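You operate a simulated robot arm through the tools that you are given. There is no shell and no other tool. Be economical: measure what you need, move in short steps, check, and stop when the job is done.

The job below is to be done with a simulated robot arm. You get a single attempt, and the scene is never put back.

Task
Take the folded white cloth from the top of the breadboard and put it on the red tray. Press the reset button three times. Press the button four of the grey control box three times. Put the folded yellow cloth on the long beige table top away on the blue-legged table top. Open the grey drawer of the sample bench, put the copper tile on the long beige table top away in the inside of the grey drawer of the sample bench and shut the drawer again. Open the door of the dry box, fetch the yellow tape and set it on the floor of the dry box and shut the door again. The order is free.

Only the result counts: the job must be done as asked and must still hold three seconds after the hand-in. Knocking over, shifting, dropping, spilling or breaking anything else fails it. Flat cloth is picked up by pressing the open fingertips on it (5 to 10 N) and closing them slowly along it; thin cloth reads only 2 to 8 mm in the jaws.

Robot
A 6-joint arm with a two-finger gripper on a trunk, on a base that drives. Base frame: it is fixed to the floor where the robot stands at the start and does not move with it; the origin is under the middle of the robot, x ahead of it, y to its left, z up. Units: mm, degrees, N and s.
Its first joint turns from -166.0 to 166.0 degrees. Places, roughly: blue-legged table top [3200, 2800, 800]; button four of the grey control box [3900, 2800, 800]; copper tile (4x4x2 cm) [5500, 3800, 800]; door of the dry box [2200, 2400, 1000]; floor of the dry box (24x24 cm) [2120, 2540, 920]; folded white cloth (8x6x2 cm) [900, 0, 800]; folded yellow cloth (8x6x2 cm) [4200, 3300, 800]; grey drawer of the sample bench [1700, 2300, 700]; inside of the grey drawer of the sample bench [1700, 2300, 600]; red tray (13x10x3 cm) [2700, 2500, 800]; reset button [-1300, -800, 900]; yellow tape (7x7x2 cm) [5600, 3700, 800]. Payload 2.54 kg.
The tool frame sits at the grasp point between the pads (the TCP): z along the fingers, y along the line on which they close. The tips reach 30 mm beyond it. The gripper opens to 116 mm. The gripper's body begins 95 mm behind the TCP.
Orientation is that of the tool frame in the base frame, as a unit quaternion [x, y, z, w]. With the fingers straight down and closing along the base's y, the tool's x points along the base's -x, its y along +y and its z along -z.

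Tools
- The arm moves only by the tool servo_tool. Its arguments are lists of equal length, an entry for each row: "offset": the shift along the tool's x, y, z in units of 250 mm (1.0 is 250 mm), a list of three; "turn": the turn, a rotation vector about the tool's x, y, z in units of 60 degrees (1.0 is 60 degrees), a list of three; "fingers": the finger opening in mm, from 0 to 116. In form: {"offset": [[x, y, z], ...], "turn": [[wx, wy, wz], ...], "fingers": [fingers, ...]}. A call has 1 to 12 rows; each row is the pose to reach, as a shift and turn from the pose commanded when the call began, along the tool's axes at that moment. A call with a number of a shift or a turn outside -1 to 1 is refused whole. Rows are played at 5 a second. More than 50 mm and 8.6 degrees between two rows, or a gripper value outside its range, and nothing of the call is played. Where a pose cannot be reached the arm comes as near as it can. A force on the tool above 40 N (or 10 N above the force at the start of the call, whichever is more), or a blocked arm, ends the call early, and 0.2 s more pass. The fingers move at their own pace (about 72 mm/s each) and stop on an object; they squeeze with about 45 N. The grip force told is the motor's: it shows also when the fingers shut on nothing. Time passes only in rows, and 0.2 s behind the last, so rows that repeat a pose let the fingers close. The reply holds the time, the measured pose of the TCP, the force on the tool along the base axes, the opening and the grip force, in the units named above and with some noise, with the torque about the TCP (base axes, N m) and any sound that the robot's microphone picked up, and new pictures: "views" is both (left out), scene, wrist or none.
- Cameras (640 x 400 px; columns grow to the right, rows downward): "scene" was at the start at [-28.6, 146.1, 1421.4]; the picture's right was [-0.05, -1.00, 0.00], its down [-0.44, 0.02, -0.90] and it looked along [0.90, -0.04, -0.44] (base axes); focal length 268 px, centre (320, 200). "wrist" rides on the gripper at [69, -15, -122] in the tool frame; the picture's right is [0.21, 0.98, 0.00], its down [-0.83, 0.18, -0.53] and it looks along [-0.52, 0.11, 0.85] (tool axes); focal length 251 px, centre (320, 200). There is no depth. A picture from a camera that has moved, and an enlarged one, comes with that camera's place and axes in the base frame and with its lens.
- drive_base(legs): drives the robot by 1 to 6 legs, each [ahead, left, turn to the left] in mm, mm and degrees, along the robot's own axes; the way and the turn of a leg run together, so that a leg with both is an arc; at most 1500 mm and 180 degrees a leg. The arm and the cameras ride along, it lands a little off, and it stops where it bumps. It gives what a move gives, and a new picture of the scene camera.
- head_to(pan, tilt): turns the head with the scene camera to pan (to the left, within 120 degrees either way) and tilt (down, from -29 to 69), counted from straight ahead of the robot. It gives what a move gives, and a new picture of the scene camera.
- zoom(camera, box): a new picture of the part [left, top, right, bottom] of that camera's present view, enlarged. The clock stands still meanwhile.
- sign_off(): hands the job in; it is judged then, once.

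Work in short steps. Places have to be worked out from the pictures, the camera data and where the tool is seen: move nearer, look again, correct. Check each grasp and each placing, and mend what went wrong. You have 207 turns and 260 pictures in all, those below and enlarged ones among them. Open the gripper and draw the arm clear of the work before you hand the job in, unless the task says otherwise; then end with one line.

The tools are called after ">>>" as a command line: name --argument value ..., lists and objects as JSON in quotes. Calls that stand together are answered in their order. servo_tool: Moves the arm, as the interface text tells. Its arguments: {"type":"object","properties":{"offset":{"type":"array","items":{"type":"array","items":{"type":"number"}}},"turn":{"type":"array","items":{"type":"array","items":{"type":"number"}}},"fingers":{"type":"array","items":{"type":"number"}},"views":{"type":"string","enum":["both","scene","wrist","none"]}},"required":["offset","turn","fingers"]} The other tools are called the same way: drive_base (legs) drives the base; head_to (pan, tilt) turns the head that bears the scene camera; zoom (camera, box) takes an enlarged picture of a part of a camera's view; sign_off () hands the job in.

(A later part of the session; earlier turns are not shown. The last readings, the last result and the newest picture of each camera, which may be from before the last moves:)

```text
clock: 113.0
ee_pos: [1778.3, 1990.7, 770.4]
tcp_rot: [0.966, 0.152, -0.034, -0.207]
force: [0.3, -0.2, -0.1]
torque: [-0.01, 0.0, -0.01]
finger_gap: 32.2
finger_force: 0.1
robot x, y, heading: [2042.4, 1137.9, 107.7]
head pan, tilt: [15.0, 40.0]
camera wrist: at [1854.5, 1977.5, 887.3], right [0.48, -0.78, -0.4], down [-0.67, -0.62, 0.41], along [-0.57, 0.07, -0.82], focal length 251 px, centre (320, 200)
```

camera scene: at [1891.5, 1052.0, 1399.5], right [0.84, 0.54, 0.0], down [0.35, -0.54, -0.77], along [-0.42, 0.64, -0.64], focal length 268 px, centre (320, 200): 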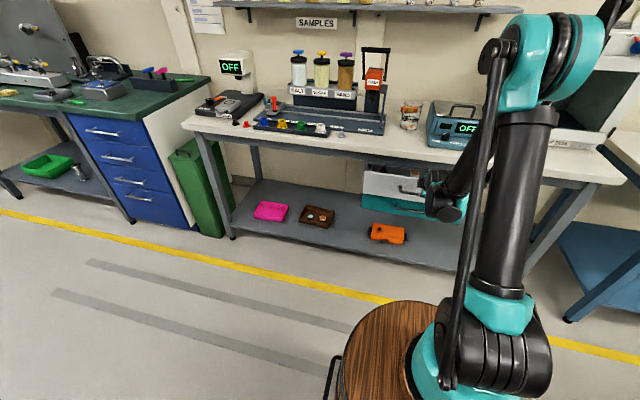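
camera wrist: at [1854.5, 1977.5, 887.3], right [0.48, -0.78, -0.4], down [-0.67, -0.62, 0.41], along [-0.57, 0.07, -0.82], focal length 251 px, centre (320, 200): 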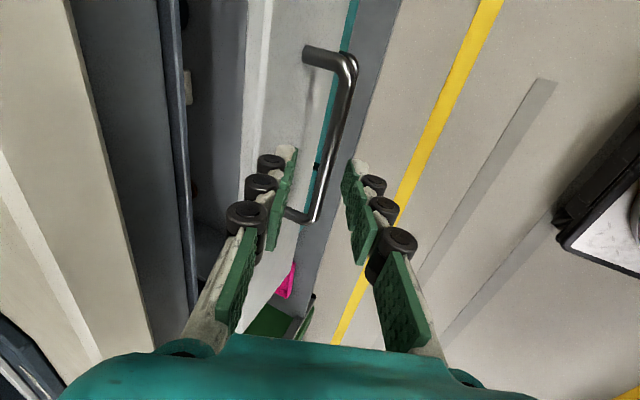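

The bar is in line with the jaws, about 68 mm ahead. I advance along the tool axis.

>>> servo_tool --offset '[[0, 0.014, 0.09], [0, 0.014, 0.17], [0, 0.014, 0.22], [0, 0.014, 0.255]]' --turn '[[0, 0, 0], [0, 0, 0], [0, 0, 0], [0, 0, 0]]' --fingers '[32, 32, 32, 32]' --views "wrist"

```text
clock: 114.0
ee_pos: [1769.7, 2012.4, 710.4]
tcp_rot: [0.965, 0.152, -0.035, -0.209]
force: [0.2, -0.6, 0.6]
torque: [0.01, 0.0, -0.01]
finger_gap: 31.8
finger_force: 0.0
robot x, y, heading: [2043.5, 1139.4, 107.9]
head pan, tilt: [15.0, 40.0]
camera wrist: at [1846.4, 1999.6, 827.9], right [0.48, -0.78, -0.4], down [-0.67, -0.62, 0.41], along [-0.57, 0.07, -0.82], focal length 251 px, centre (320, 200)
```

wrist: 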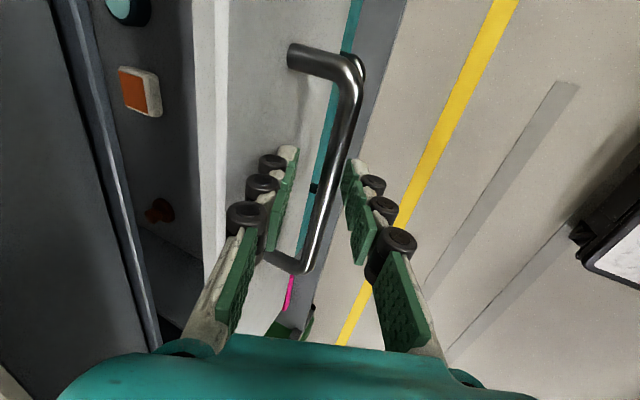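

The bar is between the pads. I close and check.

>>> servo_tool --offset '[[0, 0, 0], [0, 0, 0], [0, 0, 0], [0, 0, 0]]' --turn '[[0, 0, 0], [0, 0, 0], [0, 0, 0], [0, 0, 0]]' --fingers '[22, 12, 4, 0]' --views "none"

```text
clock: 115.0
ee_pos: [1769.6, 2013.5, 710.1]
tcp_rot: [0.966, 0.152, -0.035, -0.208]
force: [-0.3, 0.1, -5.5]
torque: [-0.04, 0.12, -0.16]
finger_gap: 10.9
finger_force: 38.4
robot x, y, heading: [2045.4, 1140.5, 107.9]
head pan, tilt: [15.0, 40.0]
```

Gripped at 10.9 mm. I pull straight out 120 mm in 20 mm rows.

>>> servo_tool --offset '[[0, 0.073, -0.033], [0, 0.146, -0.066], [0, 0.219, -0.098], [0, 0.292, -0.131], [0, 0.365, -0.164], [0, 0.438, -0.197]]' --turn '[[0, 0, 0], [0, 0, 0], [0, 0, 0], [0, 0, 0], [0, 0, 0], [0, 0, 0]]' --fingers '[0, 0, 0, 0, 0, 0]'

```text
clock: 116.4
ee_pos: [1807.8, 1896.9, 710.4]
tcp_rot: [0.966, 0.151, -0.034, -0.208]
force: [-6.9, -3.1, 22.7]
torque: [0.02, 0.29, -0.15]
finger_gap: 10.6
finger_force: 37.6
robot x, y, heading: [2044.3, 1135.0, 107.8]
head pan, tilt: [15.0, 40.0]
camera scene: at [1891.6, 1051.2, 1399.5], right [0.84, 0.54, 0.0], down [0.35, -0.54, -0.77], along [-0.42, 0.64, -0.64], focal length 268 px, centre (320, 200)
camera wrist: at [1883.9, 1884.3, 827.7], right [0.48, -0.78, -0.4], down [-0.67, -0.62, 0.41], along [-0.57, 0.07, -0.82], focal length 251 px, centre (320, 200)
```

scene: 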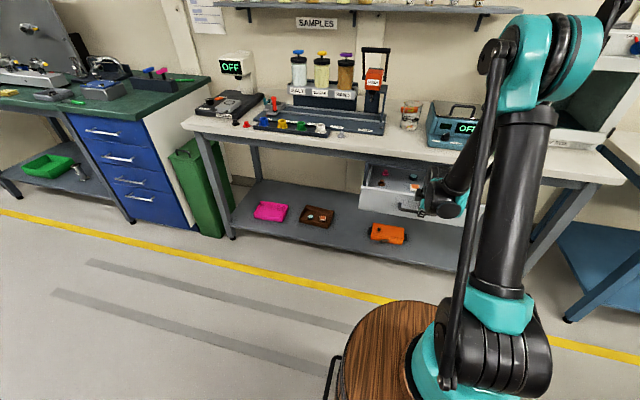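
wrist: 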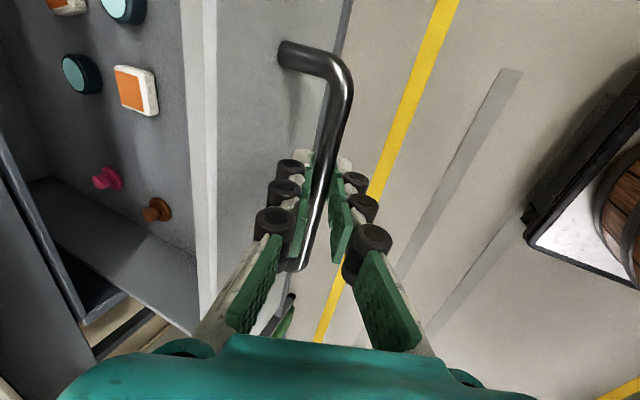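

The drawer is open about 145 mm. I pull 60 mm more, then let go.

>>> servo_tool --offset '[[0, 0.073, -0.033], [0, 0.146, -0.066], [0, 0.219, -0.098], [0, 0.219, -0.098], [0, 0.219, -0.098], [0, 0.219, -0.198], [0, 0.219, -0.3], [0, 0.219, -0.45], [0, 0.219, -0.6], [0, 0.219, -0.75]]' --turn '[[0, 0, 0], [0, 0, 0], [0, 0, 0], [0, 0, 0], [0, 0, 0], [0, 0, 0], [0, 0, 0], [0, 0, 0], [0, 0, 0], [0, 0, 0]]' --fingers '[0, 0, 0, 20, 36, 36, 36, 36, 36, 36]'

```text
clock: 118.6
ee_pos: [1846.4, 1778.2, 860.1]
tcp_rot: [0.966, 0.151, -0.035, -0.208]
force: [-0.8, -0.2, 0.1]
torque: [-0.05, -0.01, 0.01]
finger_gap: 35.9
finger_force: 0.0
robot x, y, heading: [2046.2, 1136.2, 107.5]
head pan, tilt: [15.0, 40.0]
camera scene: at [1891.4, 1052.2, 1399.5], right [0.84, 0.54, 0.0], down [0.35, -0.54, -0.77], along [-0.42, 0.64, -0.64], focal length 268 px, centre (320, 200)
camera wrist: at [1923.6, 1765.0, 977.2], right [0.48, -0.78, -0.4], down [-0.67, -0.62, 0.41], along [-0.57, 0.07, -0.82], focal length 251 px, centre (320, 200)
```

scene: 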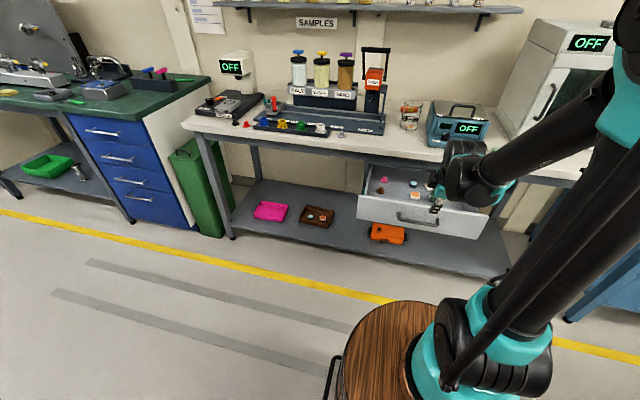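
wrist: 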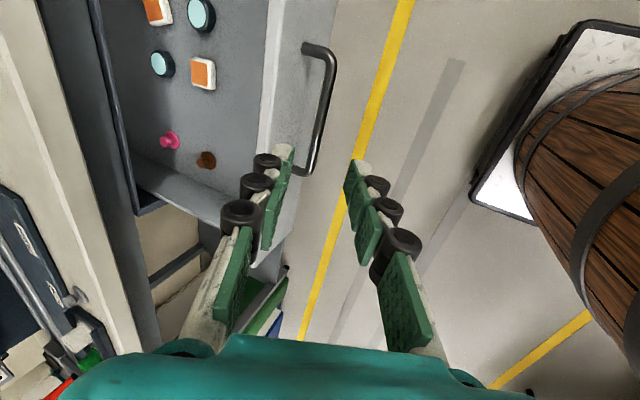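

The drawer is open. Next the dry box door: I rotate the tool back to pointing down while raising it.

>>> servo_tool --offset '[[0, -0.055, -0.12], [0, -0.11, -0.24], [0, -0.165, -0.36], [0, -0.22, -0.49], [0, -0.275, -0.61], [0, -0.33, -0.73]]' --turn '[[-0.026, 0.026, 0.123], [-0.053, 0.053, 0.246], [-0.079, 0.079, 0.369], [-0.105, 0.105, 0.492], [-0.132, 0.132, 0.615], [-0.158, 0.158, 0.738]]' --fingers '[36, 36, 36, 36, 36, 36]' --views "none"

>>> servo_tool --offset '[[0, 0, 0], [0, 0, 0], [0, 0, 0], [0, 0, 0], [0, 0, 0], [0, 0, 0]]' --turn '[[-0.026, 0.026, 0.123], [-0.053, 0.053, 0.246], [-0.079, 0.079, 0.369], [-0.105, 0.105, 0.492], [-0.132, 0.132, 0.615], [-0.158, 0.158, 0.738]]' --fingers '[36, 36, 36, 36, 36, 36]' --views "none"

>>> drive_base --legs '[[0, -500, 0]]'

>>> head_to --pan 2 --tilt 20

```text
clock: 120.0
ee_pos: [1848.5, 1776.5, 1059.4]
tcp_rot: [0.964, -0.239, -0.02, -0.113]
force: [0.1, 0.4, -0.3]
torque: [0.0, 0.01, 0.0]
finger_gap: 35.9
finger_force: 0.1
robot x, y, heading: [2042.7, 1137.9, 107.8]
head pan, tilt: [15.0, 40.0]
```

```text
clock: 121.4
ee_pos: [1848.4, 1778.2, 1058.5]
tcp_rot: [0.808, -0.589, -0.002, 0.001]
force: [-0.1, 0.0, -0.7]
torque: [0.02, 0.02, 0.0]
finger_gap: 36.1
finger_force: 0.1
robot x, y, heading: [2048.0, 1140.8, 107.8]
head pan, tilt: [15.0, 40.0]
```

```text
clock: 124.2
ee_pos: [2284.8, 1921.5, 1058.3]
tcp_rot: [0.788, -0.615, -0.004, 0.0]
force: [-0.1, -0.4, 0.6]
torque: [0.0, -0.02, -0.01]
finger_gap: 35.8
finger_force: 0.1
robot x, y, heading: [2441.0, 1274.5, 104.0]
head pan, tilt: [15.0, 40.0]
stopped in leg 1: the robot was blocked; the commanded pose is now the measured one
camera scene: at [2280.4, 1195.4, 1399.5], right [0.87, 0.49, 0.0], down [0.31, -0.56, -0.77], along [-0.37, 0.67, -0.64], focal length 268 px, centre (320, 200)
```

scene: 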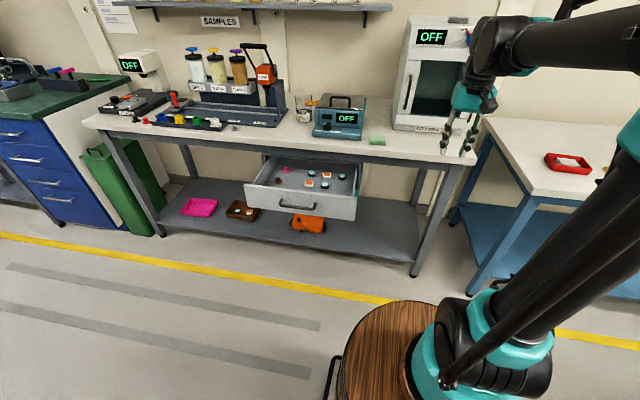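

```text
clock: 125.0
ee_pos: [2285.7, 1922.8, 1058.2]
tcp_rot: [0.789, -0.615, -0.003, 0.0]
force: [-0.6, 0.2, -0.2]
torque: [0.0, 0.0, -0.02]
finger_gap: 35.8
finger_force: 0.0
robot x, y, heading: [2439.0, 1273.9, 103.8]
head pan, tilt: [2.0, 20.0]
camera scene: at [2295.9, 1210.6, 1430.8], right [0.96, 0.28, 0.0], down [0.09, -0.33, -0.94], along [-0.26, 0.9, -0.34], focal length 268 px, centre (320, 200)
```

scene: 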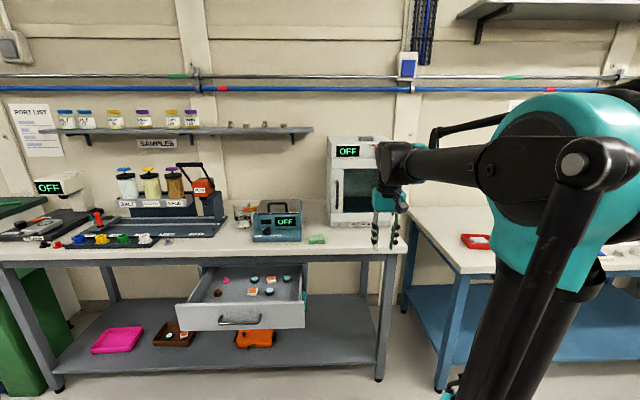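

The base bumped something on its right or back. I look that way to see what it is.

>>> head_to --pan -110 --tilt 35

>>> head_to --pan 120 --tilt 40

```text
clock: 127.0
ee_pos: [2284.9, 1922.6, 1058.7]
tcp_rot: [0.788, -0.615, -0.004, 0.0]
force: [-0.8, 0.1, 0.2]
torque: [0.01, 0.01, -0.02]
finger_gap: 36.2
finger_force: 0.0
robot x, y, heading: [2439.8, 1276.9, 104.2]
head pan, tilt: [-110.0, 35.0]
camera scene: at [2409.3, 1112.0, 1407.1], right [-0.1, -0.99, 0.0], down [-0.57, 0.06, -0.82], along [0.81, -0.08, -0.57], focal length 268 px, centre (320, 200)
```

scene: 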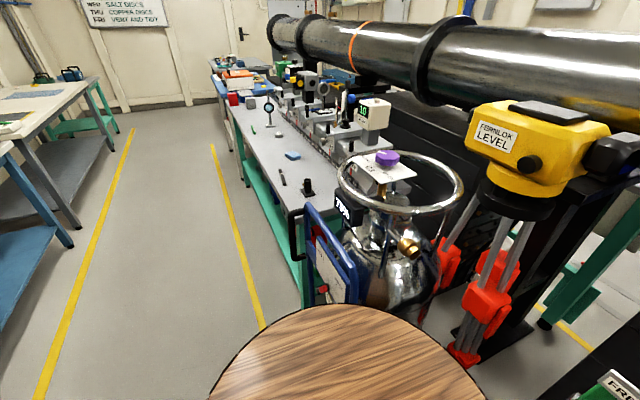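

```text
clock: 130.2
ee_pos: [2285.7, 1923.5, 1057.1]
tcp_rot: [0.789, -0.614, -0.002, 0.0]
force: [0.6, 0.6, -0.6]
torque: [0.01, -0.04, 0.02]
finger_gap: 35.8
finger_force: 0.1
robot x, y, heading: [2439.0, 1272.5, 104.0]
head pan, tilt: [120.0, 40.0]
camera scene: at [2260.6, 1062.0, 1399.5], right [-0.69, 0.72, 0.0], down [0.46, 0.45, -0.77], along [-0.55, -0.53, -0.64], focal length 268 px, centre (320, 200)
```

scene: 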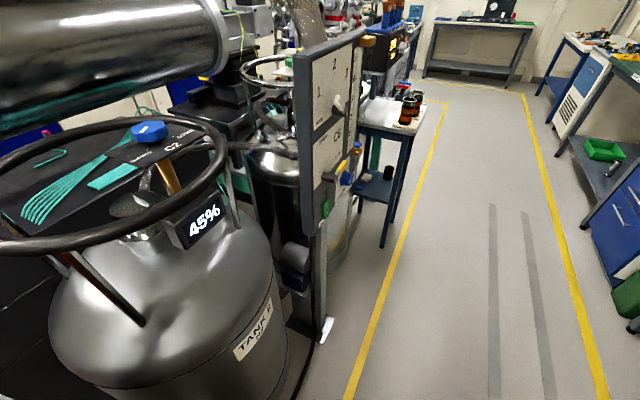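

A steel dewar stands right behind. I turn square again and drive forward away from it, then look at the dry box.

>>> drive_base --legs '[[150, 0, 0], [0, 0, 4], [50, -60, 0]]'

>>> head_to --pan 0 --tilt 25

```text
clock: 132.7
ee_pos: [2244.4, 2121.5, 1058.3]
tcp_rot: [0.81, -0.587, -0.003, 0.0]
force: [-0.2, 0.5, -0.7]
torque: [-0.01, 0.01, -0.02]
finger_gap: 36.2
finger_force: 0.0
robot x, y, heading: [2441.9, 1485.0, 108.0]
head pan, tilt: [120.0, 40.0]
camera scene: at [2280.1, 1260.5, 1399.5], right [-0.74, 0.67, 0.0], down [0.43, 0.48, -0.77], along [-0.51, -0.57, -0.64], focal length 268 px, centre (320, 200)
```

scene: 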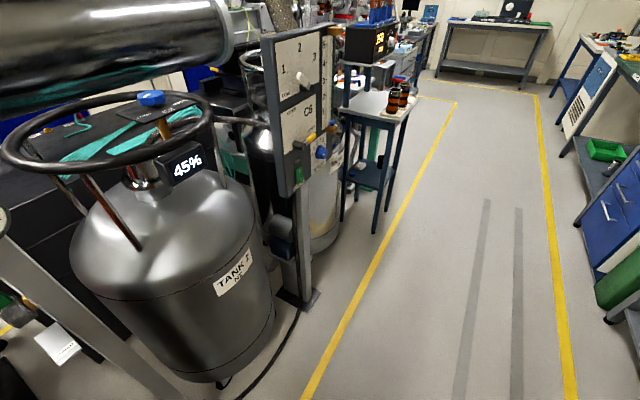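

```text
clock: 134.7
ee_pos: [2244.4, 2121.1, 1059.0]
tcp_rot: [0.81, -0.587, -0.003, -0.001]
force: [1.0, 0.8, -0.6]
torque: [-0.03, 0.02, 0.03]
finger_gap: 36.0
finger_force: 0.1
robot x, y, heading: [2446.0, 1484.7, 107.7]
head pan, tilt: [0.0, 25.0]
camera scene: at [2308.5, 1411.3, 1422.8], right [0.95, 0.31, 0.0], down [0.13, -0.4, -0.91], along [-0.28, 0.86, -0.42], focal length 268 px, centre (320, 200)
```

scene: 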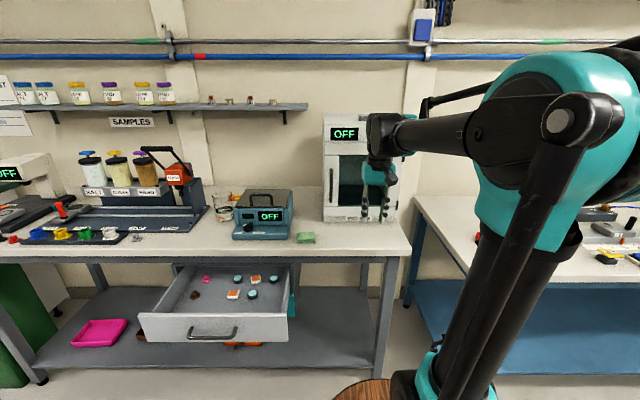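

Good position now. I zoom on the dry box.

>>> zoom --camera "scene" --box '[290, 100, 450, 200]'

>>> zoom --camera "scene" --box '[290, 140, 450, 240]'

```text
4.00 times, centred on (370, 150) of scene
camera zoom: at [2308.5, 1411.3, 1422.8], right [0.95, 0.31, 0.0], down [0.13, -0.4, -0.91], along [-0.28, 0.86, -0.42], focal length 1071 px, centre (120, 400)
```

zoom: 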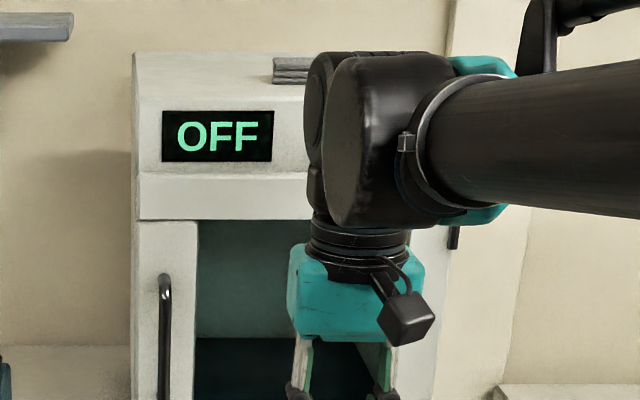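

```text
4.00 times, centred on (370, 190) of scene
camera zoom: at [2308.5, 1411.3, 1422.8], right [0.95, 0.31, 0.0], down [0.13, -0.4, -0.91], along [-0.28, 0.86, -0.42], focal length 1071 px, centre (120, 240)
```

zoom: 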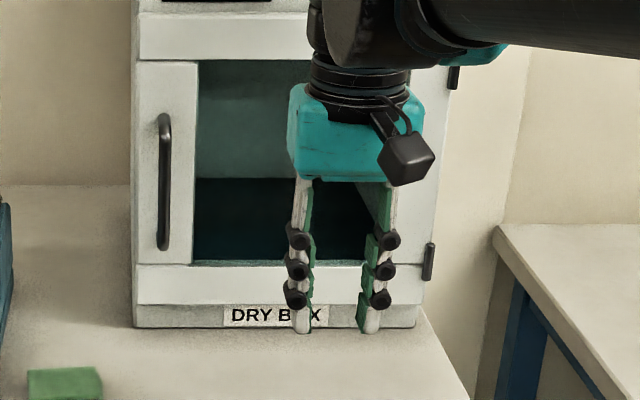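

The dry box handle is a vertical bar at about (2057, 2318, 1049), with the hinges on the right. I pitch the tool forward by 70° with the jaws closing sideways and shift in front of the handle.

>>> servo_tool --offset '[[0, 0.05, 0], [0, 0.1, 0], [0, 0.15, 0], [0, 0.2, 0], [0, 0.3, 0], [0, 0.4, 0]]' --turn '[[0, -0.125, 0], [0, -0.25, 0], [0, -0.375, 0], [0, -0.5, 0], [0, -0.625, 0], [0, -0.75, 0]]' --fingers '[40, 44, 44, 44, 44, 44]' --views "none"

>>> servo_tool --offset '[[0, 0, 0], [0, 0, 0], [0, 0, 0], [0, 0, 0]]' --turn '[[0, -0.1, 0], [0, -0.2, 0], [0, -0.3, 0], [0, -0.417, 0]]' --fingers '[44, 44, 44, 44]'

```text
clock: 136.1
ee_pos: [2148.3, 2089.6, 1058.4]
tcp_rot: [0.747, -0.542, -0.313, -0.224]
force: [0.3, -0.3, 0.7]
torque: [0.01, 0.02, -0.01]
finger_gap: 44.0
finger_force: 0.0
robot x, y, heading: [2439.6, 1480.3, 107.9]
head pan, tilt: [0.0, 25.0]
```

```text
clock: 137.1
ee_pos: [2149.1, 2090.2, 1058.0]
tcp_rot: [0.661, -0.48, -0.468, -0.337]
force: [-0.5, 0.1, 0.0]
torque: [-0.01, -0.02, 0.01]
finger_gap: 43.9
finger_force: 0.1
robot x, y, heading: [2440.8, 1484.8, 108.1]
head pan, tilt: [0.0, 25.0]
camera scene: at [2308.5, 1411.3, 1422.8], right [0.95, 0.31, 0.0], down [0.13, -0.4, -0.91], along [-0.28, 0.86, -0.42], focal length 268 px, centre (320, 200)
camera wrist: at [2206.0, 1963.5, 1034.3], right [-0.91, -0.37, -0.2], down [-0.1, -0.27, 0.96], along [-0.41, 0.89, 0.21], focal length 251 px, centre (320, 200)
```

scene: 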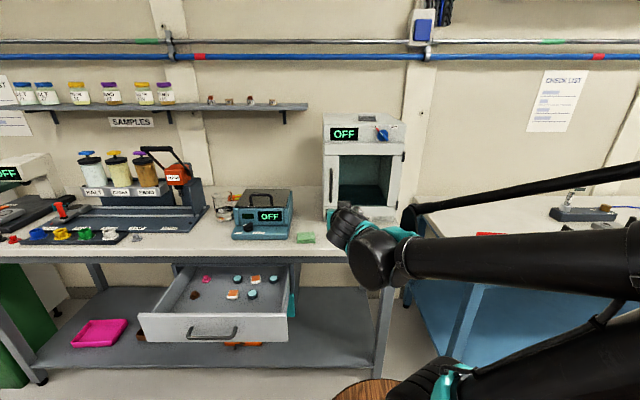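
wrist: 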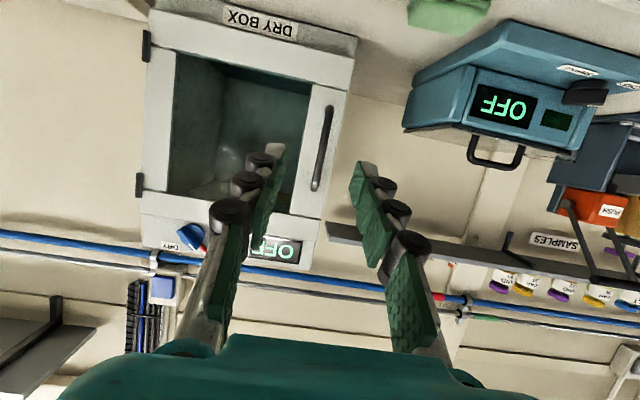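

The handle centre works out at about (2055, 2324, 1042). I approach to about 60 mm short of it.

>>> servo_tool --offset '[[-0.036, 0.014, 0.138], [-0.071, 0.027, 0.277], [-0.107, 0.041, 0.415], [-0.142, 0.054, 0.554], [-0.178, 0.068, 0.692]]' --turn '[[0, 0, 0], [0, 0, 0], [0, 0, 0], [0, 0, 0], [0, 0, 0]]' --fingers '[44, 44, 44, 44, 44]'

```text
clock: 138.3
ee_pos: [2079.9, 2254.5, 1040.9]
tcp_rot: [0.661, -0.481, -0.467, -0.337]
force: [-0.5, 0.2, -0.4]
torque: [0.03, 0.02, 0.02]
finger_gap: 44.1
finger_force: 0.0
robot x, y, heading: [2443.0, 1483.7, 108.2]
head pan, tilt: [0.0, 25.0]
camera scene: at [2308.7, 1411.0, 1422.8], right [0.95, 0.31, 0.0], down [0.13, -0.4, -0.91], along [-0.28, 0.86, -0.42], focal length 268 px, centre (320, 200)
camera wrist: at [2134.9, 2127.9, 1018.9], right [-0.91, -0.37, -0.2], down [-0.1, -0.27, 0.96], along [-0.41, 0.89, 0.21], focal length 251 px, centre (320, 200)
```

scene: 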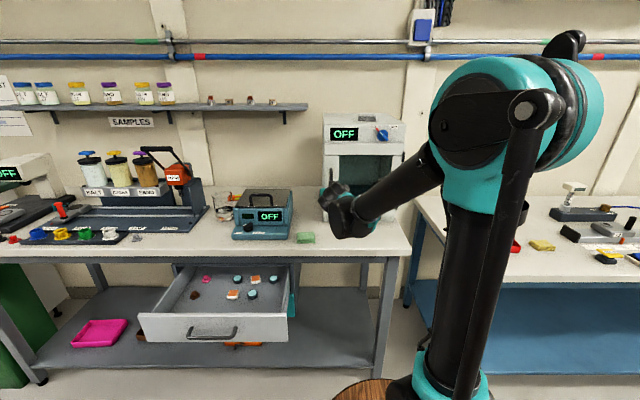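
wrist: 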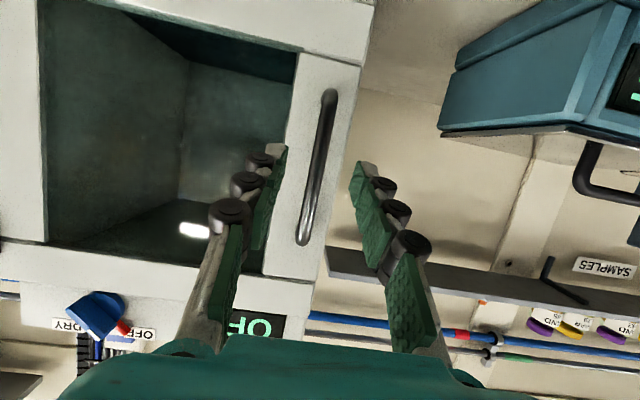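

The bar is centred between the tips. I advance 60 mm horizontally.

>>> servo_tool --offset '[[-0.027, 0, 0.075], [-0.053, 0, 0.15], [-0.08, 0, 0.226]]' --turn '[[0, 0, 0], [0, 0, 0], [0, 0, 0]]' --fingers '[44, 44, 44]' --views "wrist"

```text
clock: 139.1
ee_pos: [2060.1, 2309.9, 1041.5]
tcp_rot: [0.661, -0.482, -0.466, -0.338]
force: [0.0, 0.5, -0.3]
torque: [0.01, 0.0, 0.05]
finger_gap: 44.0
finger_force: 0.0
robot x, y, heading: [2443.2, 1484.3, 107.9]
head pan, tilt: [0.0, 25.0]
camera wrist: at [2116.4, 2184.3, 1018.1], right [-0.91, -0.37, -0.2], down [-0.1, -0.27, 0.96], along [-0.41, 0.89, 0.21], focal length 251 px, centre (320, 200)
```

wrist: 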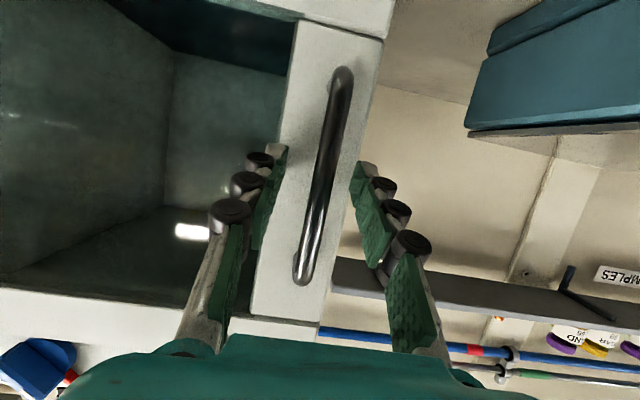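

The bar's growth in the picture says it's now at TCP depth. I close on it.

>>> servo_tool --offset '[[0, 0, 0], [0, 0, 0], [0, 0, 0], [0, 0, 0]]' --turn '[[0, 0, 0], [0, 0, 0], [0, 0, 0], [0, 0, 0]]' --fingers '[30, 18, 6, 0]' --views "wrist"

```text
clock: 140.1
ee_pos: [2059.6, 2310.2, 1041.9]
tcp_rot: [0.662, -0.48, -0.467, -0.336]
force: [-1.7, -0.7, -0.8]
torque: [0.1, -0.07, -0.02]
finger_gap: 10.5
finger_force: 37.7
robot x, y, heading: [2444.1, 1484.7, 108.3]
head pan, tilt: [0.0, 25.0]
camera wrist: at [2116.2, 2184.0, 1017.9], right [-0.91, -0.37, -0.2], down [-0.1, -0.27, 0.96], along [-0.41, 0.89, 0.21], focal length 251 px, centre (320, 200)
```

wrist: 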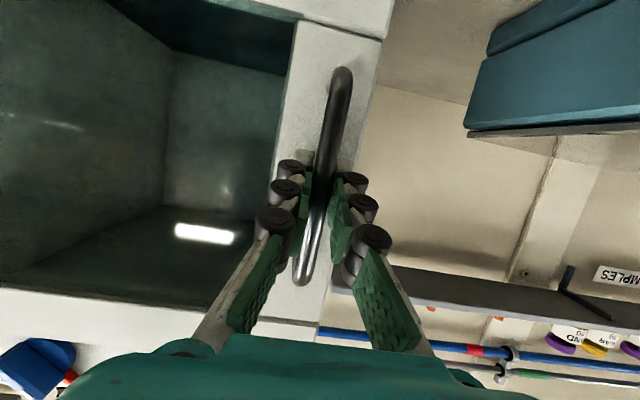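

Gripped at 10.5 mm. I pull the door open along its arc about the right-hand hinge, 30° first, turning the tool with it.

>>> servo_tool --offset '[[0.0302, -0.0156, -0.0848], [0.0598, -0.0388, -0.168], [0.0887, -0.0696, -0.2494], [0.1164, -0.108, -0.3274], [0.143, -0.1536, -0.4024], [0.168, -0.205, -0.473]]' --turn '[[-0.0785, 0, -0.028], [-0.157, 0, -0.0558], [-0.2355, 0, -0.0838], [-0.314, 0, -0.1117], [-0.3925, 0, -0.14], [-0.471, 0, -0.1675]]' --fingers '[0, 0, 0, 0, 0, 0]'

```text
clock: 141.5
ee_pos: [2146.8, 2207.3, 1042.1]
tcp_rot: [0.763, -0.293, -0.538, -0.205]
force: [-6.8, -10.0, -23.8]
torque: [0.32, 0.15, -0.09]
finger_gap: 10.4
finger_force: 37.6
robot x, y, heading: [2445.6, 1480.8, 108.1]
head pan, tilt: [0.0, 25.0]
camera scene: at [2307.9, 1411.6, 1422.8], right [0.95, 0.31, 0.0], down [0.13, -0.4, -0.91], along [-0.28, 0.86, -0.42], focal length 268 px, centre (320, 200)
camera wrist: at [2259.0, 2126.1, 1018.4], right [-0.6, -0.78, -0.2], down [0.05, -0.28, 0.96], along [-0.8, 0.56, 0.21], focal length 251 px, centre (320, 200)
```

scene: 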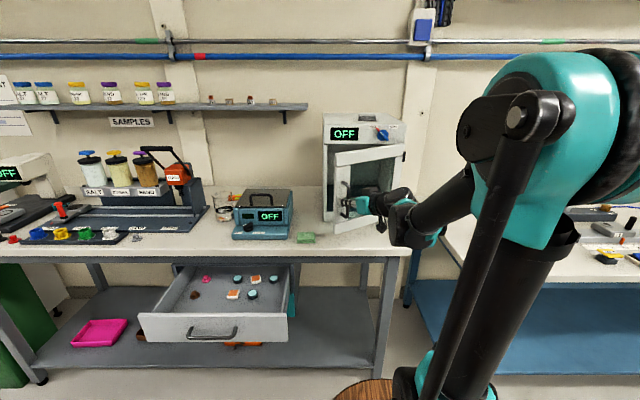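
wrist: 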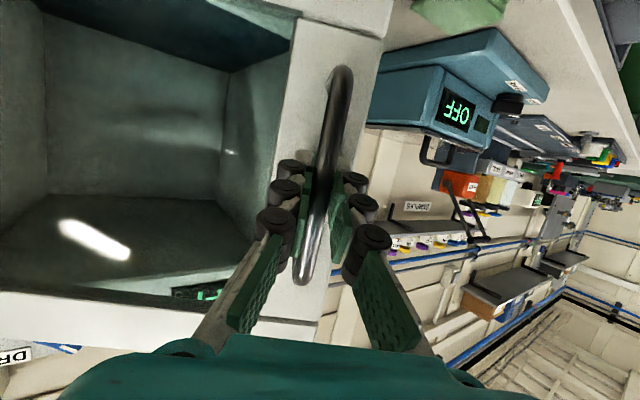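

The door follows smoothly. I repeat the same arc for another 30°.

>>> servo_tool --offset '[[0.0302, -0.0156, -0.0848], [0.0598, -0.0388, -0.168], [0.0887, -0.0696, -0.2494], [0.1164, -0.108, -0.3274], [0.143, -0.1536, -0.4024], [0.168, -0.205, -0.473]]' --turn '[[-0.0785, 0, -0.028], [-0.157, 0, -0.0558], [-0.2355, 0, -0.0838], [-0.314, 0, -0.1117], [-0.3925, 0, -0.14], [-0.471, 0, -0.1675]]' --fingers '[0, 0, 0, 0, 0, 0]'

```text
clock: 142.6
ee_pos: [2234.7, 2165.0, 1043.0]
tcp_rot: [0.803, -0.149, -0.568, -0.103]
force: [-0.3, -2.6, -1.6]
torque: [0.11, 0.38, 0.04]
finger_gap: 10.5
finger_force: 37.7
robot x, y, heading: [2441.7, 1484.2, 107.9]
head pan, tilt: [0.0, 25.0]
stopped in row 5: the force on the tool passed its limit at 41 N (the readings are from after the stop); the commanded pose is now the measured one
camera scene: at [2308.6, 1411.1, 1422.8], right [0.95, 0.31, 0.0], down [0.13, -0.4, -0.91], along [-0.28, 0.86, -0.42], focal length 268 px, centre (320, 200)
camera wrist: at [2366.6, 2131.1, 1018.8], right [-0.28, -0.94, -0.2], down [0.15, -0.25, 0.96], along [-0.95, 0.24, 0.21], focal length 251 px, centre (320, 200)
```

scene: 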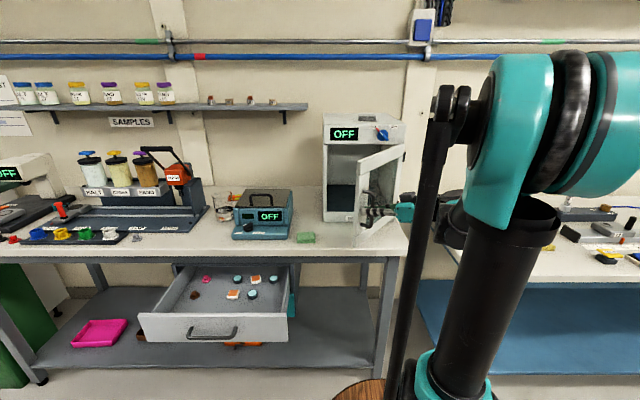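
wrist: 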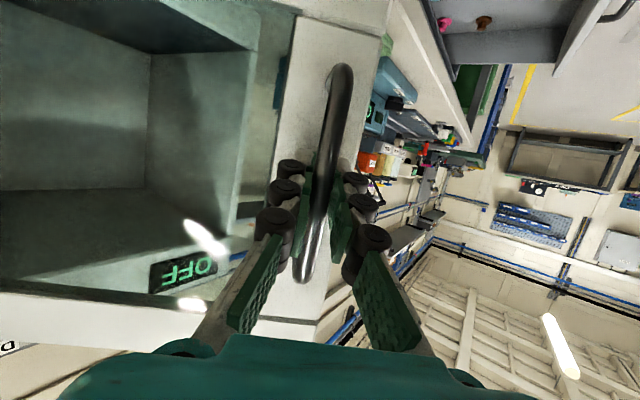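

The door is at about 50°. The force limit was only just passed, so I continue the same arc relative to the present pose.

>>> servo_tool --offset '[[0.0302, -0.0156, -0.0848], [0.0598, -0.0388, -0.168], [0.0887, -0.0696, -0.2494], [0.1164, -0.108, -0.3274], [0.143, -0.1536, -0.4024], [0.168, -0.205, -0.473]]' --turn '[[-0.0785, 0, -0.028], [-0.157, 0, -0.0558], [-0.2355, 0, -0.0838], [-0.314, 0, -0.1117], [-0.3925, 0, -0.14], [-0.471, 0, -0.1675]]' --fingers '[0, 0, 0, 0, 0, 0]'

```text
clock: 143.5
ee_pos: [2305.0, 2155.2, 1042.7]
tcp_rot: [0.816, -0.036, -0.577, -0.023]
force: [0.2, -9.4, 11.2]
torque: [0.0, 0.46, 0.05]
finger_gap: 10.8
finger_force: 37.1
robot x, y, heading: [2441.3, 1483.6, 108.1]
head pan, tilt: [0.0, 25.0]
stopped in row 4: the force on the tool passed its limit at 45 N (the readings are from after the stop); the commanded pose is now the measured one
camera scene: at [2308.7, 1410.1, 1422.8], right [0.95, 0.31, 0.0], down [0.13, -0.4, -0.91], along [-0.28, 0.86, -0.42], focal length 268 px, centre (320, 200)
camera wrist: at [2441.5, 2159.7, 1018.5], right [-0.01, -0.98, -0.2], down [0.21, -0.2, 0.96], along [-0.98, -0.03, 0.21], focal length 251 px, centre (320, 200)
```

scene: 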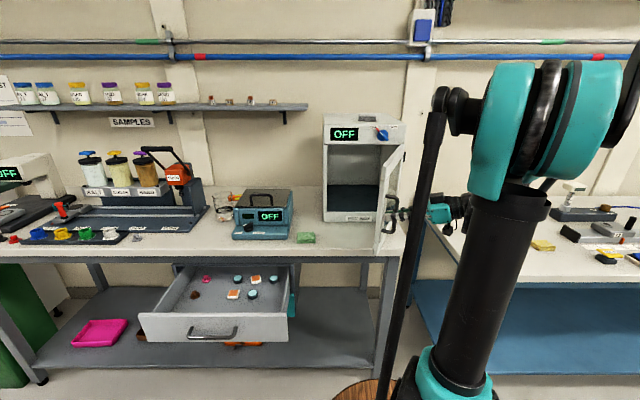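
wrist: 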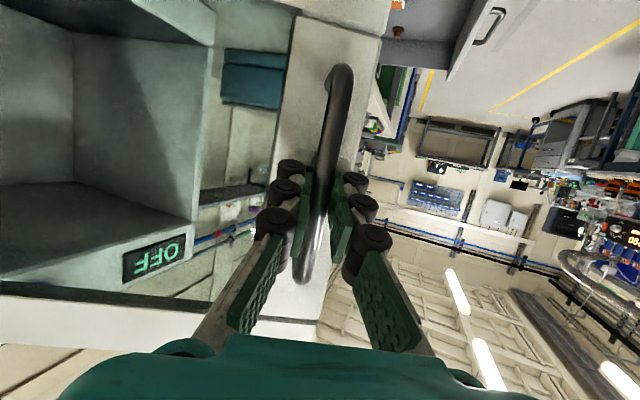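

The door stands at about 75°. I take it another 15°.

>>> servo_tool --offset '[[0.0302, -0.0156, -0.0848], [0.0598, -0.0388, -0.168], [0.0887, -0.0696, -0.2494]]' --turn '[[-0.0785, 0, -0.028], [-0.157, 0, -0.0558], [-0.2355, 0, -0.0838]]' --fingers '[0, 0, 0]' --views "none"

```text
clock: 144.0
ee_pos: [2333.3, 2157.9, 1042.9]
tcp_rot: [0.816, 0.014, -0.577, 0.013]
force: [1.4, -9.2, 8.0]
torque: [0.07, 0.22, 0.0]
finger_gap: 10.0
finger_force: 37.2
robot x, y, heading: [2442.7, 1483.1, 108.0]
head pan, tilt: [0.0, 25.0]
stopped in row 2: the force on the tool passed its limit at 44 N (the readings are from after the stop); the commanded pose is now the measured one
```

At about 84°, good enough. I open the jaws, draw back along the tool axis, and bring the tool to point down.

>>> servo_tool --offset '[[0, 0, 0], [0, 0, 0], [0, 0, -0.12], [0, 0, -0.28], [0, 0, -0.44]]' --turn '[[0, 0, 0], [0, 0, 0], [0, 0, 0], [0, 0, 0], [0, 0, 0]]' --fingers '[24, 44, 44, 44, 44]' --views "none"

>>> servo_tool --offset '[[0, 0, 0], [0, 0, 0], [0, 0, 0], [0, 0, 0], [0, 0, 0]]' --turn '[[0, 0.116, 0], [0, 0.233, 0], [0, 0.35, 0], [0, 0.466, 0], [0, 0.583, 0]]' --fingers '[44, 44, 44, 44, 44]' --views "none"

>>> servo_tool --offset '[[0, 0, 0], [0, 0, 0], [0, 0, 0], [0, 0, 0], [0, 0, 0]]' --turn '[[0, 0.116, 0], [0, 0.233, 0], [0, 0.35, 0], [0, 0.466, 0], [0, 0.583, 0]]' --fingers '[44, 44, 44, 44, 44]'

```text
clock: 145.2
ee_pos: [2416.8, 2173.4, 1076.3]
tcp_rot: [0.818, 0.009, -0.575, 0.008]
force: [0.2, -0.3, 0.6]
torque: [0.0, 0.0, 0.03]
finger_gap: 43.9
finger_force: 0.1
out of reach, approached as far as the arm can: row 5
robot x, y, heading: [2442.9, 1487.0, 108.1]
head pan, tilt: [0.0, 25.0]
```

```text
clock: 146.4
ee_pos: [2417.3, 2173.5, 1077.9]
tcp_rot: [0.952, 0.016, -0.304, 0.008]
force: [-0.3, -0.2, 0.9]
torque: [0.01, 0.01, -0.01]
finger_gap: 43.9
finger_force: 0.0
robot x, y, heading: [2442.6, 1481.0, 108.1]
head pan, tilt: [0.0, 25.0]
```

```text
clock: 147.6
ee_pos: [2416.9, 2173.1, 1078.0]
tcp_rot: [1.0, 0.017, -0.003, 0.002]
force: [0.7, -0.4, -0.3]
torque: [-0.03, 0.02, 0.02]
finger_gap: 44.0
finger_force: 0.1
robot x, y, heading: [2439.5, 1485.8, 107.8]
head pan, tilt: [0.0, 25.0]
camera scene: at [2308.7, 1410.6, 1422.8], right [0.95, 0.31, 0.0], down [0.13, -0.4, -0.91], along [-0.28, 0.86, -0.42], focal length 268 px, centre (320, 200)
camera wrist: at [2485.2, 2192.5, 1200.4], right [0.25, -0.97, 0.0], down [-0.82, -0.21, 0.54], along [-0.52, -0.14, -0.84], focal length 251 px, centre (320, 200)
```

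scene: 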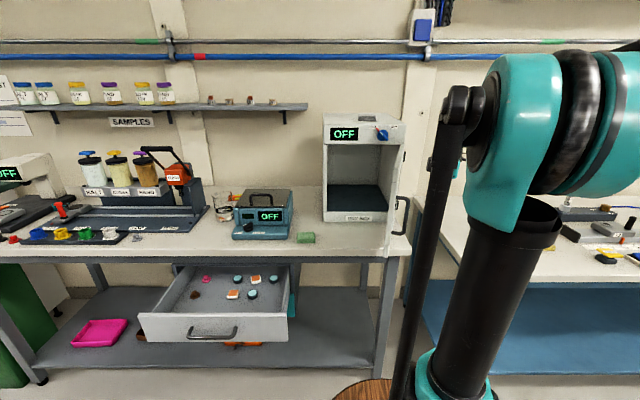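
wrist: 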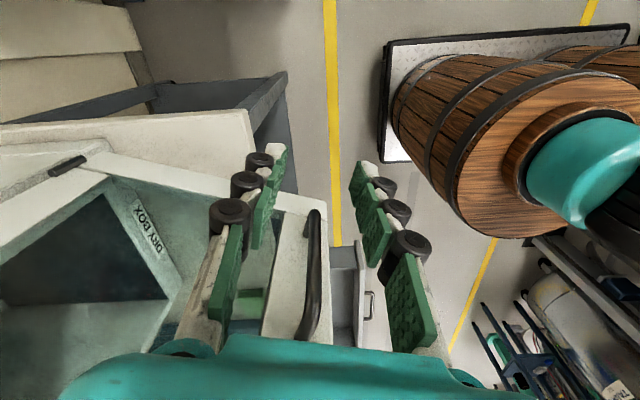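

The door is open. I first move away from it, then yaw the tool back to face the benches.

>>> servo_tool --offset '[[0.14, 0.06, 0], [0.29, 0.12, 0], [0.43, 0.19, 0], [0.573, 0.25, 0], [0.573, 0.25, 0], [0.573, 0.25, 0], [0.573, 0.25, 0], [0.573, 0.25, 0], [0.573, 0.25, 0]]' --turn '[[0, 0, 0], [0, 0, 0], [0, 0, 0], [0, 0, 0.12], [0, 0, 0.24], [0, 0, 0.36], [0, 0, 0.48], [0, 0, 0.6], [0, 0, 0.6]]' --fingers '[44, 44, 44, 44, 44, 44, 44, 44, 44]' --views "none"

>>> servo_tool --offset '[[0, 0, 0], [0, 0, 0], [0, 0, 0], [0, 0, 0], [0, 0, 0]]' --turn '[[0, 0, 0.12], [0, 0, 0.24], [0, 0, 0.36], [0, 0, 0.48], [0, 0, 0.6]]' --fingers '[44, 44, 44, 44, 44]' --views "scene"

```text
clock: 149.6
ee_pos: [2562.1, 2115.4, 1077.9]
tcp_rot: [0.956, -0.293, -0.004, 0.004]
force: [-0.3, 0.2, 0.5]
torque: [-0.01, 0.01, 0.07]
finger_gap: 44.2
finger_force: 0.1
robot x, y, heading: [2446.5, 1482.6, 108.1]
head pan, tilt: [0.0, 25.0]
```

```text
clock: 150.8
ee_pos: [2562.1, 2114.9, 1077.8]
tcp_rot: [0.818, -0.575, -0.001, 0.006]
force: [0.4, 0.6, -0.3]
torque: [0.01, 0.01, 0.0]
finger_gap: 44.1
finger_force: 0.1
robot x, y, heading: [2443.8, 1484.1, 107.7]
head pan, tilt: [0.0, 25.0]
camera scene: at [2308.6, 1410.5, 1422.8], right [0.95, 0.31, 0.0], down [0.13, -0.4, -0.91], along [-0.28, 0.86, -0.42], focal length 268 px, centre (320, 200)
```

scene: 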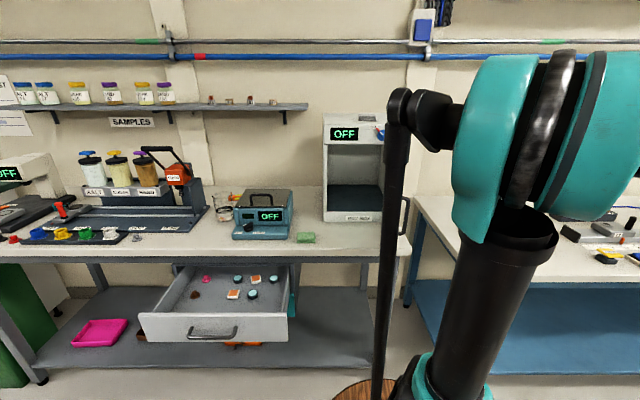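

Now I drive right along the aisle to the far end of the long table for the tile and tape.

>>> drive_base --legs '[[0, -1500, 0], [0, -1500, 0], [0, -450, 0]]'

>>> head_to --pan -10 --tilt 30

```text
clock: 167.5
ee_pos: [5883.5, 3099.4, 1078.6]
tcp_rot: [0.81, -0.587, -0.002, 0.005]
force: [0.4, -0.8, -0.2]
torque: [-0.01, 0.04, 0.05]
finger_gap: 44.4
finger_force: 0.0
robot x, y, heading: [5740.7, 2470.2, 106.1]
head pan, tilt: [0.0, 25.0]
camera scene: at [5606.0, 2402.8, 1422.8], right [0.96, 0.28, 0.0], down [0.12, -0.41, -0.91], along [-0.25, 0.87, -0.42], focal length 268 px, centre (320, 200)
```

scene: 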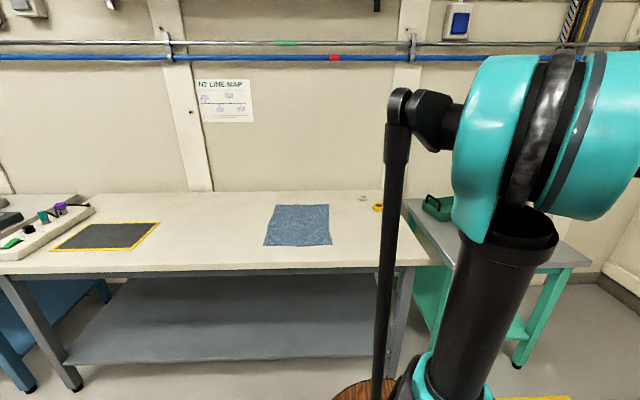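

```text
clock: 168.2
ee_pos: [5882.7, 3099.3, 1077.7]
tcp_rot: [0.81, -0.586, -0.002, 0.005]
force: [0.0, -0.4, -0.1]
torque: [-0.01, 0.01, 0.01]
finger_gap: 44.1
finger_force: 0.0
robot x, y, heading: [5744.9, 2471.9, 106.3]
head pan, tilt: [-10.0, 30.0]
camera scene: at [5621.9, 2404.2, 1414.9], right [0.99, 0.11, 0.0], down [0.05, -0.5, -0.87], along [-0.09, 0.86, -0.5], focal length 268 px, centre (320, 200)
```

scene: 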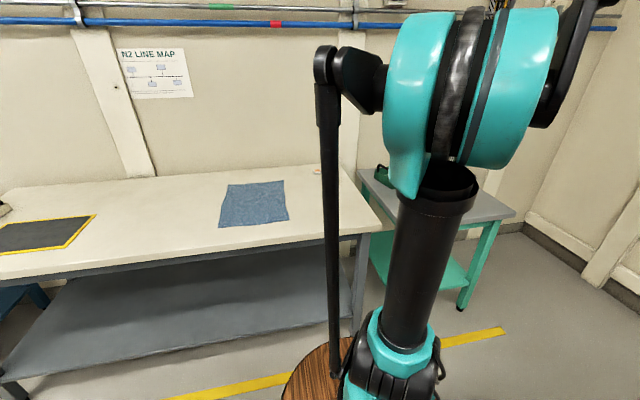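

The tape is near (5551, 3671) and the tile near (5458, 3763), both deep on the table. I turn square, shift right and move closer.

>>> drive_base --legs '[[0, 0, 1.8], [0, -125, 0], [330, 0, 0]]'

>>> head_to --pan 5 --tilt 35

```text
clock: 171.7
ee_pos: [5885.0, 3455.4, 1077.3]
tcp_rot: [0.818, -0.575, -0.001, 0.005]
force: [-0.4, 0.1, 0.0]
torque: [0.04, -0.01, -0.01]
finger_gap: 43.9
finger_force: 0.0
robot x, y, heading: [5766.1, 2823.2, 107.7]
head pan, tilt: [-10.0, 30.0]
camera scene: at [5644.0, 2754.4, 1414.9], right [0.99, 0.14, 0.0], down [0.07, -0.5, -0.87], along [-0.12, 0.86, -0.5], focal length 268 px, centre (320, 200)
```

scene: 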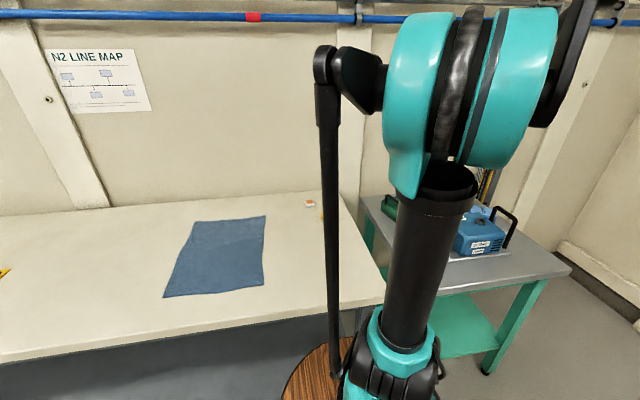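

```text
clock: 172.4
ee_pos: [5885.0, 3456.4, 1077.7]
tcp_rot: [0.818, -0.575, -0.002, 0.005]
force: [-0.4, -0.7, 0.3]
torque: [0.03, 0.02, -0.05]
finger_gap: 43.8
finger_force: 0.1
robot x, y, heading: [5761.8, 2824.2, 107.8]
head pan, tilt: [5.0, 35.0]
camera scene: at [5622.2, 2746.0, 1407.1], right [0.92, 0.39, 0.0], down [0.22, -0.53, -0.82], along [-0.32, 0.76, -0.57], focal length 268 px, centre (320, 200)
```

scene: 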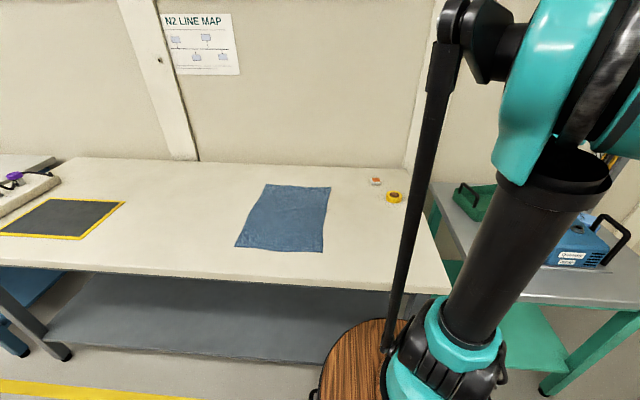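

>>> zoom --camera "scene" --box '[344, 160, 424, 210]'

```text
8.00 times, centred on (384, 185) of scene
camera zoom: at [5622.2, 2746.0, 1407.1], right [0.92, 0.39, 0.0], down [0.22, -0.53, -0.82], along [-0.32, 0.76, -0.57], focal length 2142 px, centre (-192, 320)
```

zoom: 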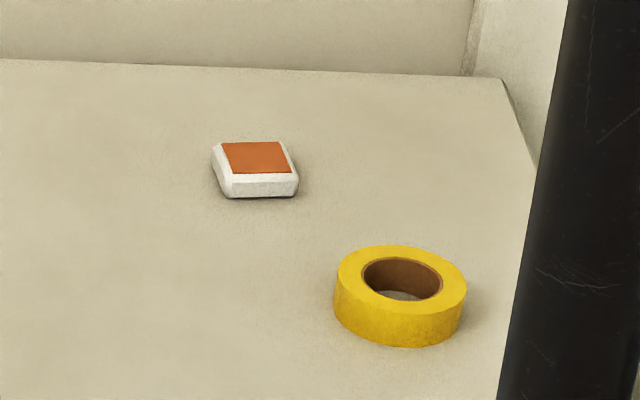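

Tile at about (5456, 3762), tape at about (5549, 3674). I go 35 mm closer.

>>> drive_base --legs '[[35, 0, 0]]'

```text
clock: 173.3
ee_pos: [5874.0, 3489.4, 1078.2]
tcp_rot: [0.818, -0.575, -0.001, 0.006]
force: [0.0, 0.4, 0.1]
torque: [-0.01, 0.02, -0.03]
finger_gap: 44.0
finger_force: 0.0
robot x, y, heading: [5753.4, 2857.4, 107.7]
head pan, tilt: [5.0, 35.0]
camera scene: at [5611.5, 2779.2, 1407.1], right [0.92, 0.39, 0.0], down [0.22, -0.53, -0.82], along [-0.32, 0.76, -0.57], focal length 268 px, centre (320, 200)
```

scene: 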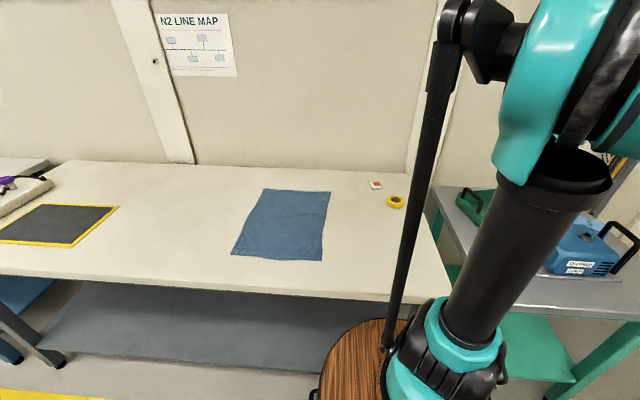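

I move over the tile in two strokes.

>>> servo_tool --offset '[[-0.13, 0.1, 0], [-0.26, 0.2, 0], [-0.4, 0.3, 0], [-0.53, 0.4, 0], [-0.66, 0.5, 0], [-0.8, 0.6, 0]]' --turn '[[0, 0, 0], [0, 0, 0], [0, 0, 0], [0, 0, 0], [0, 0, 0], [0, 0, 0]]' --fingers '[50, 60, 70, 70, 70, 70]' --views "none"

>>> servo_tool --offset '[[-0.13, 0.1, 0.08], [-0.26, 0.2, 0.16], [-0.4, 0.3, 0.24], [-0.53, 0.4, 0.32], [-0.66, 0.5, 0.4], [-0.79, 0.6, 0.48]]' --turn '[[0, 0, 0], [0, 0, 0], [0, 0, 0], [0, 0, 0], [0, 0, 0], [0, 0, 0]]' --fingers '[70, 70, 70, 70, 70, 70]' --views "wrist"

```text
clock: 174.7
ee_pos: [5664.3, 3627.7, 1081.0]
tcp_rot: [0.818, -0.575, -0.002, 0.005]
force: [0.1, 0.3, 0.2]
torque: [0.03, -0.01, 0.0]
finger_gap: 69.9
finger_force: 0.1
robot x, y, heading: [5750.5, 2859.7, 108.1]
head pan, tilt: [5.0, 35.0]
```

```text
clock: 176.1
ee_pos: [5458.0, 3762.2, 958.3]
tcp_rot: [0.818, -0.575, -0.002, 0.005]
force: [0.1, -0.3, 0.3]
torque: [0.06, 0.04, 0.01]
finger_gap: 70.0
finger_force: 0.1
robot x, y, heading: [5754.7, 2855.4, 107.8]
head pan, tilt: [5.0, 35.0]
camera wrist: at [5496.0, 3703.8, 1080.3], right [-0.85, -0.53, 0.01], down [-0.45, 0.72, 0.53], along [-0.29, 0.45, -0.85], focal length 251 px, centre (320, 200)
```

wrist: 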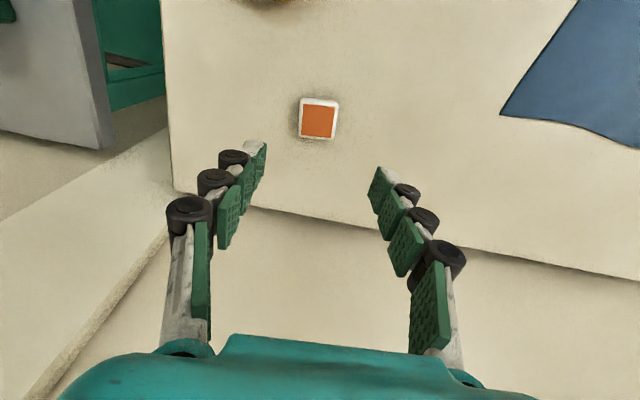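

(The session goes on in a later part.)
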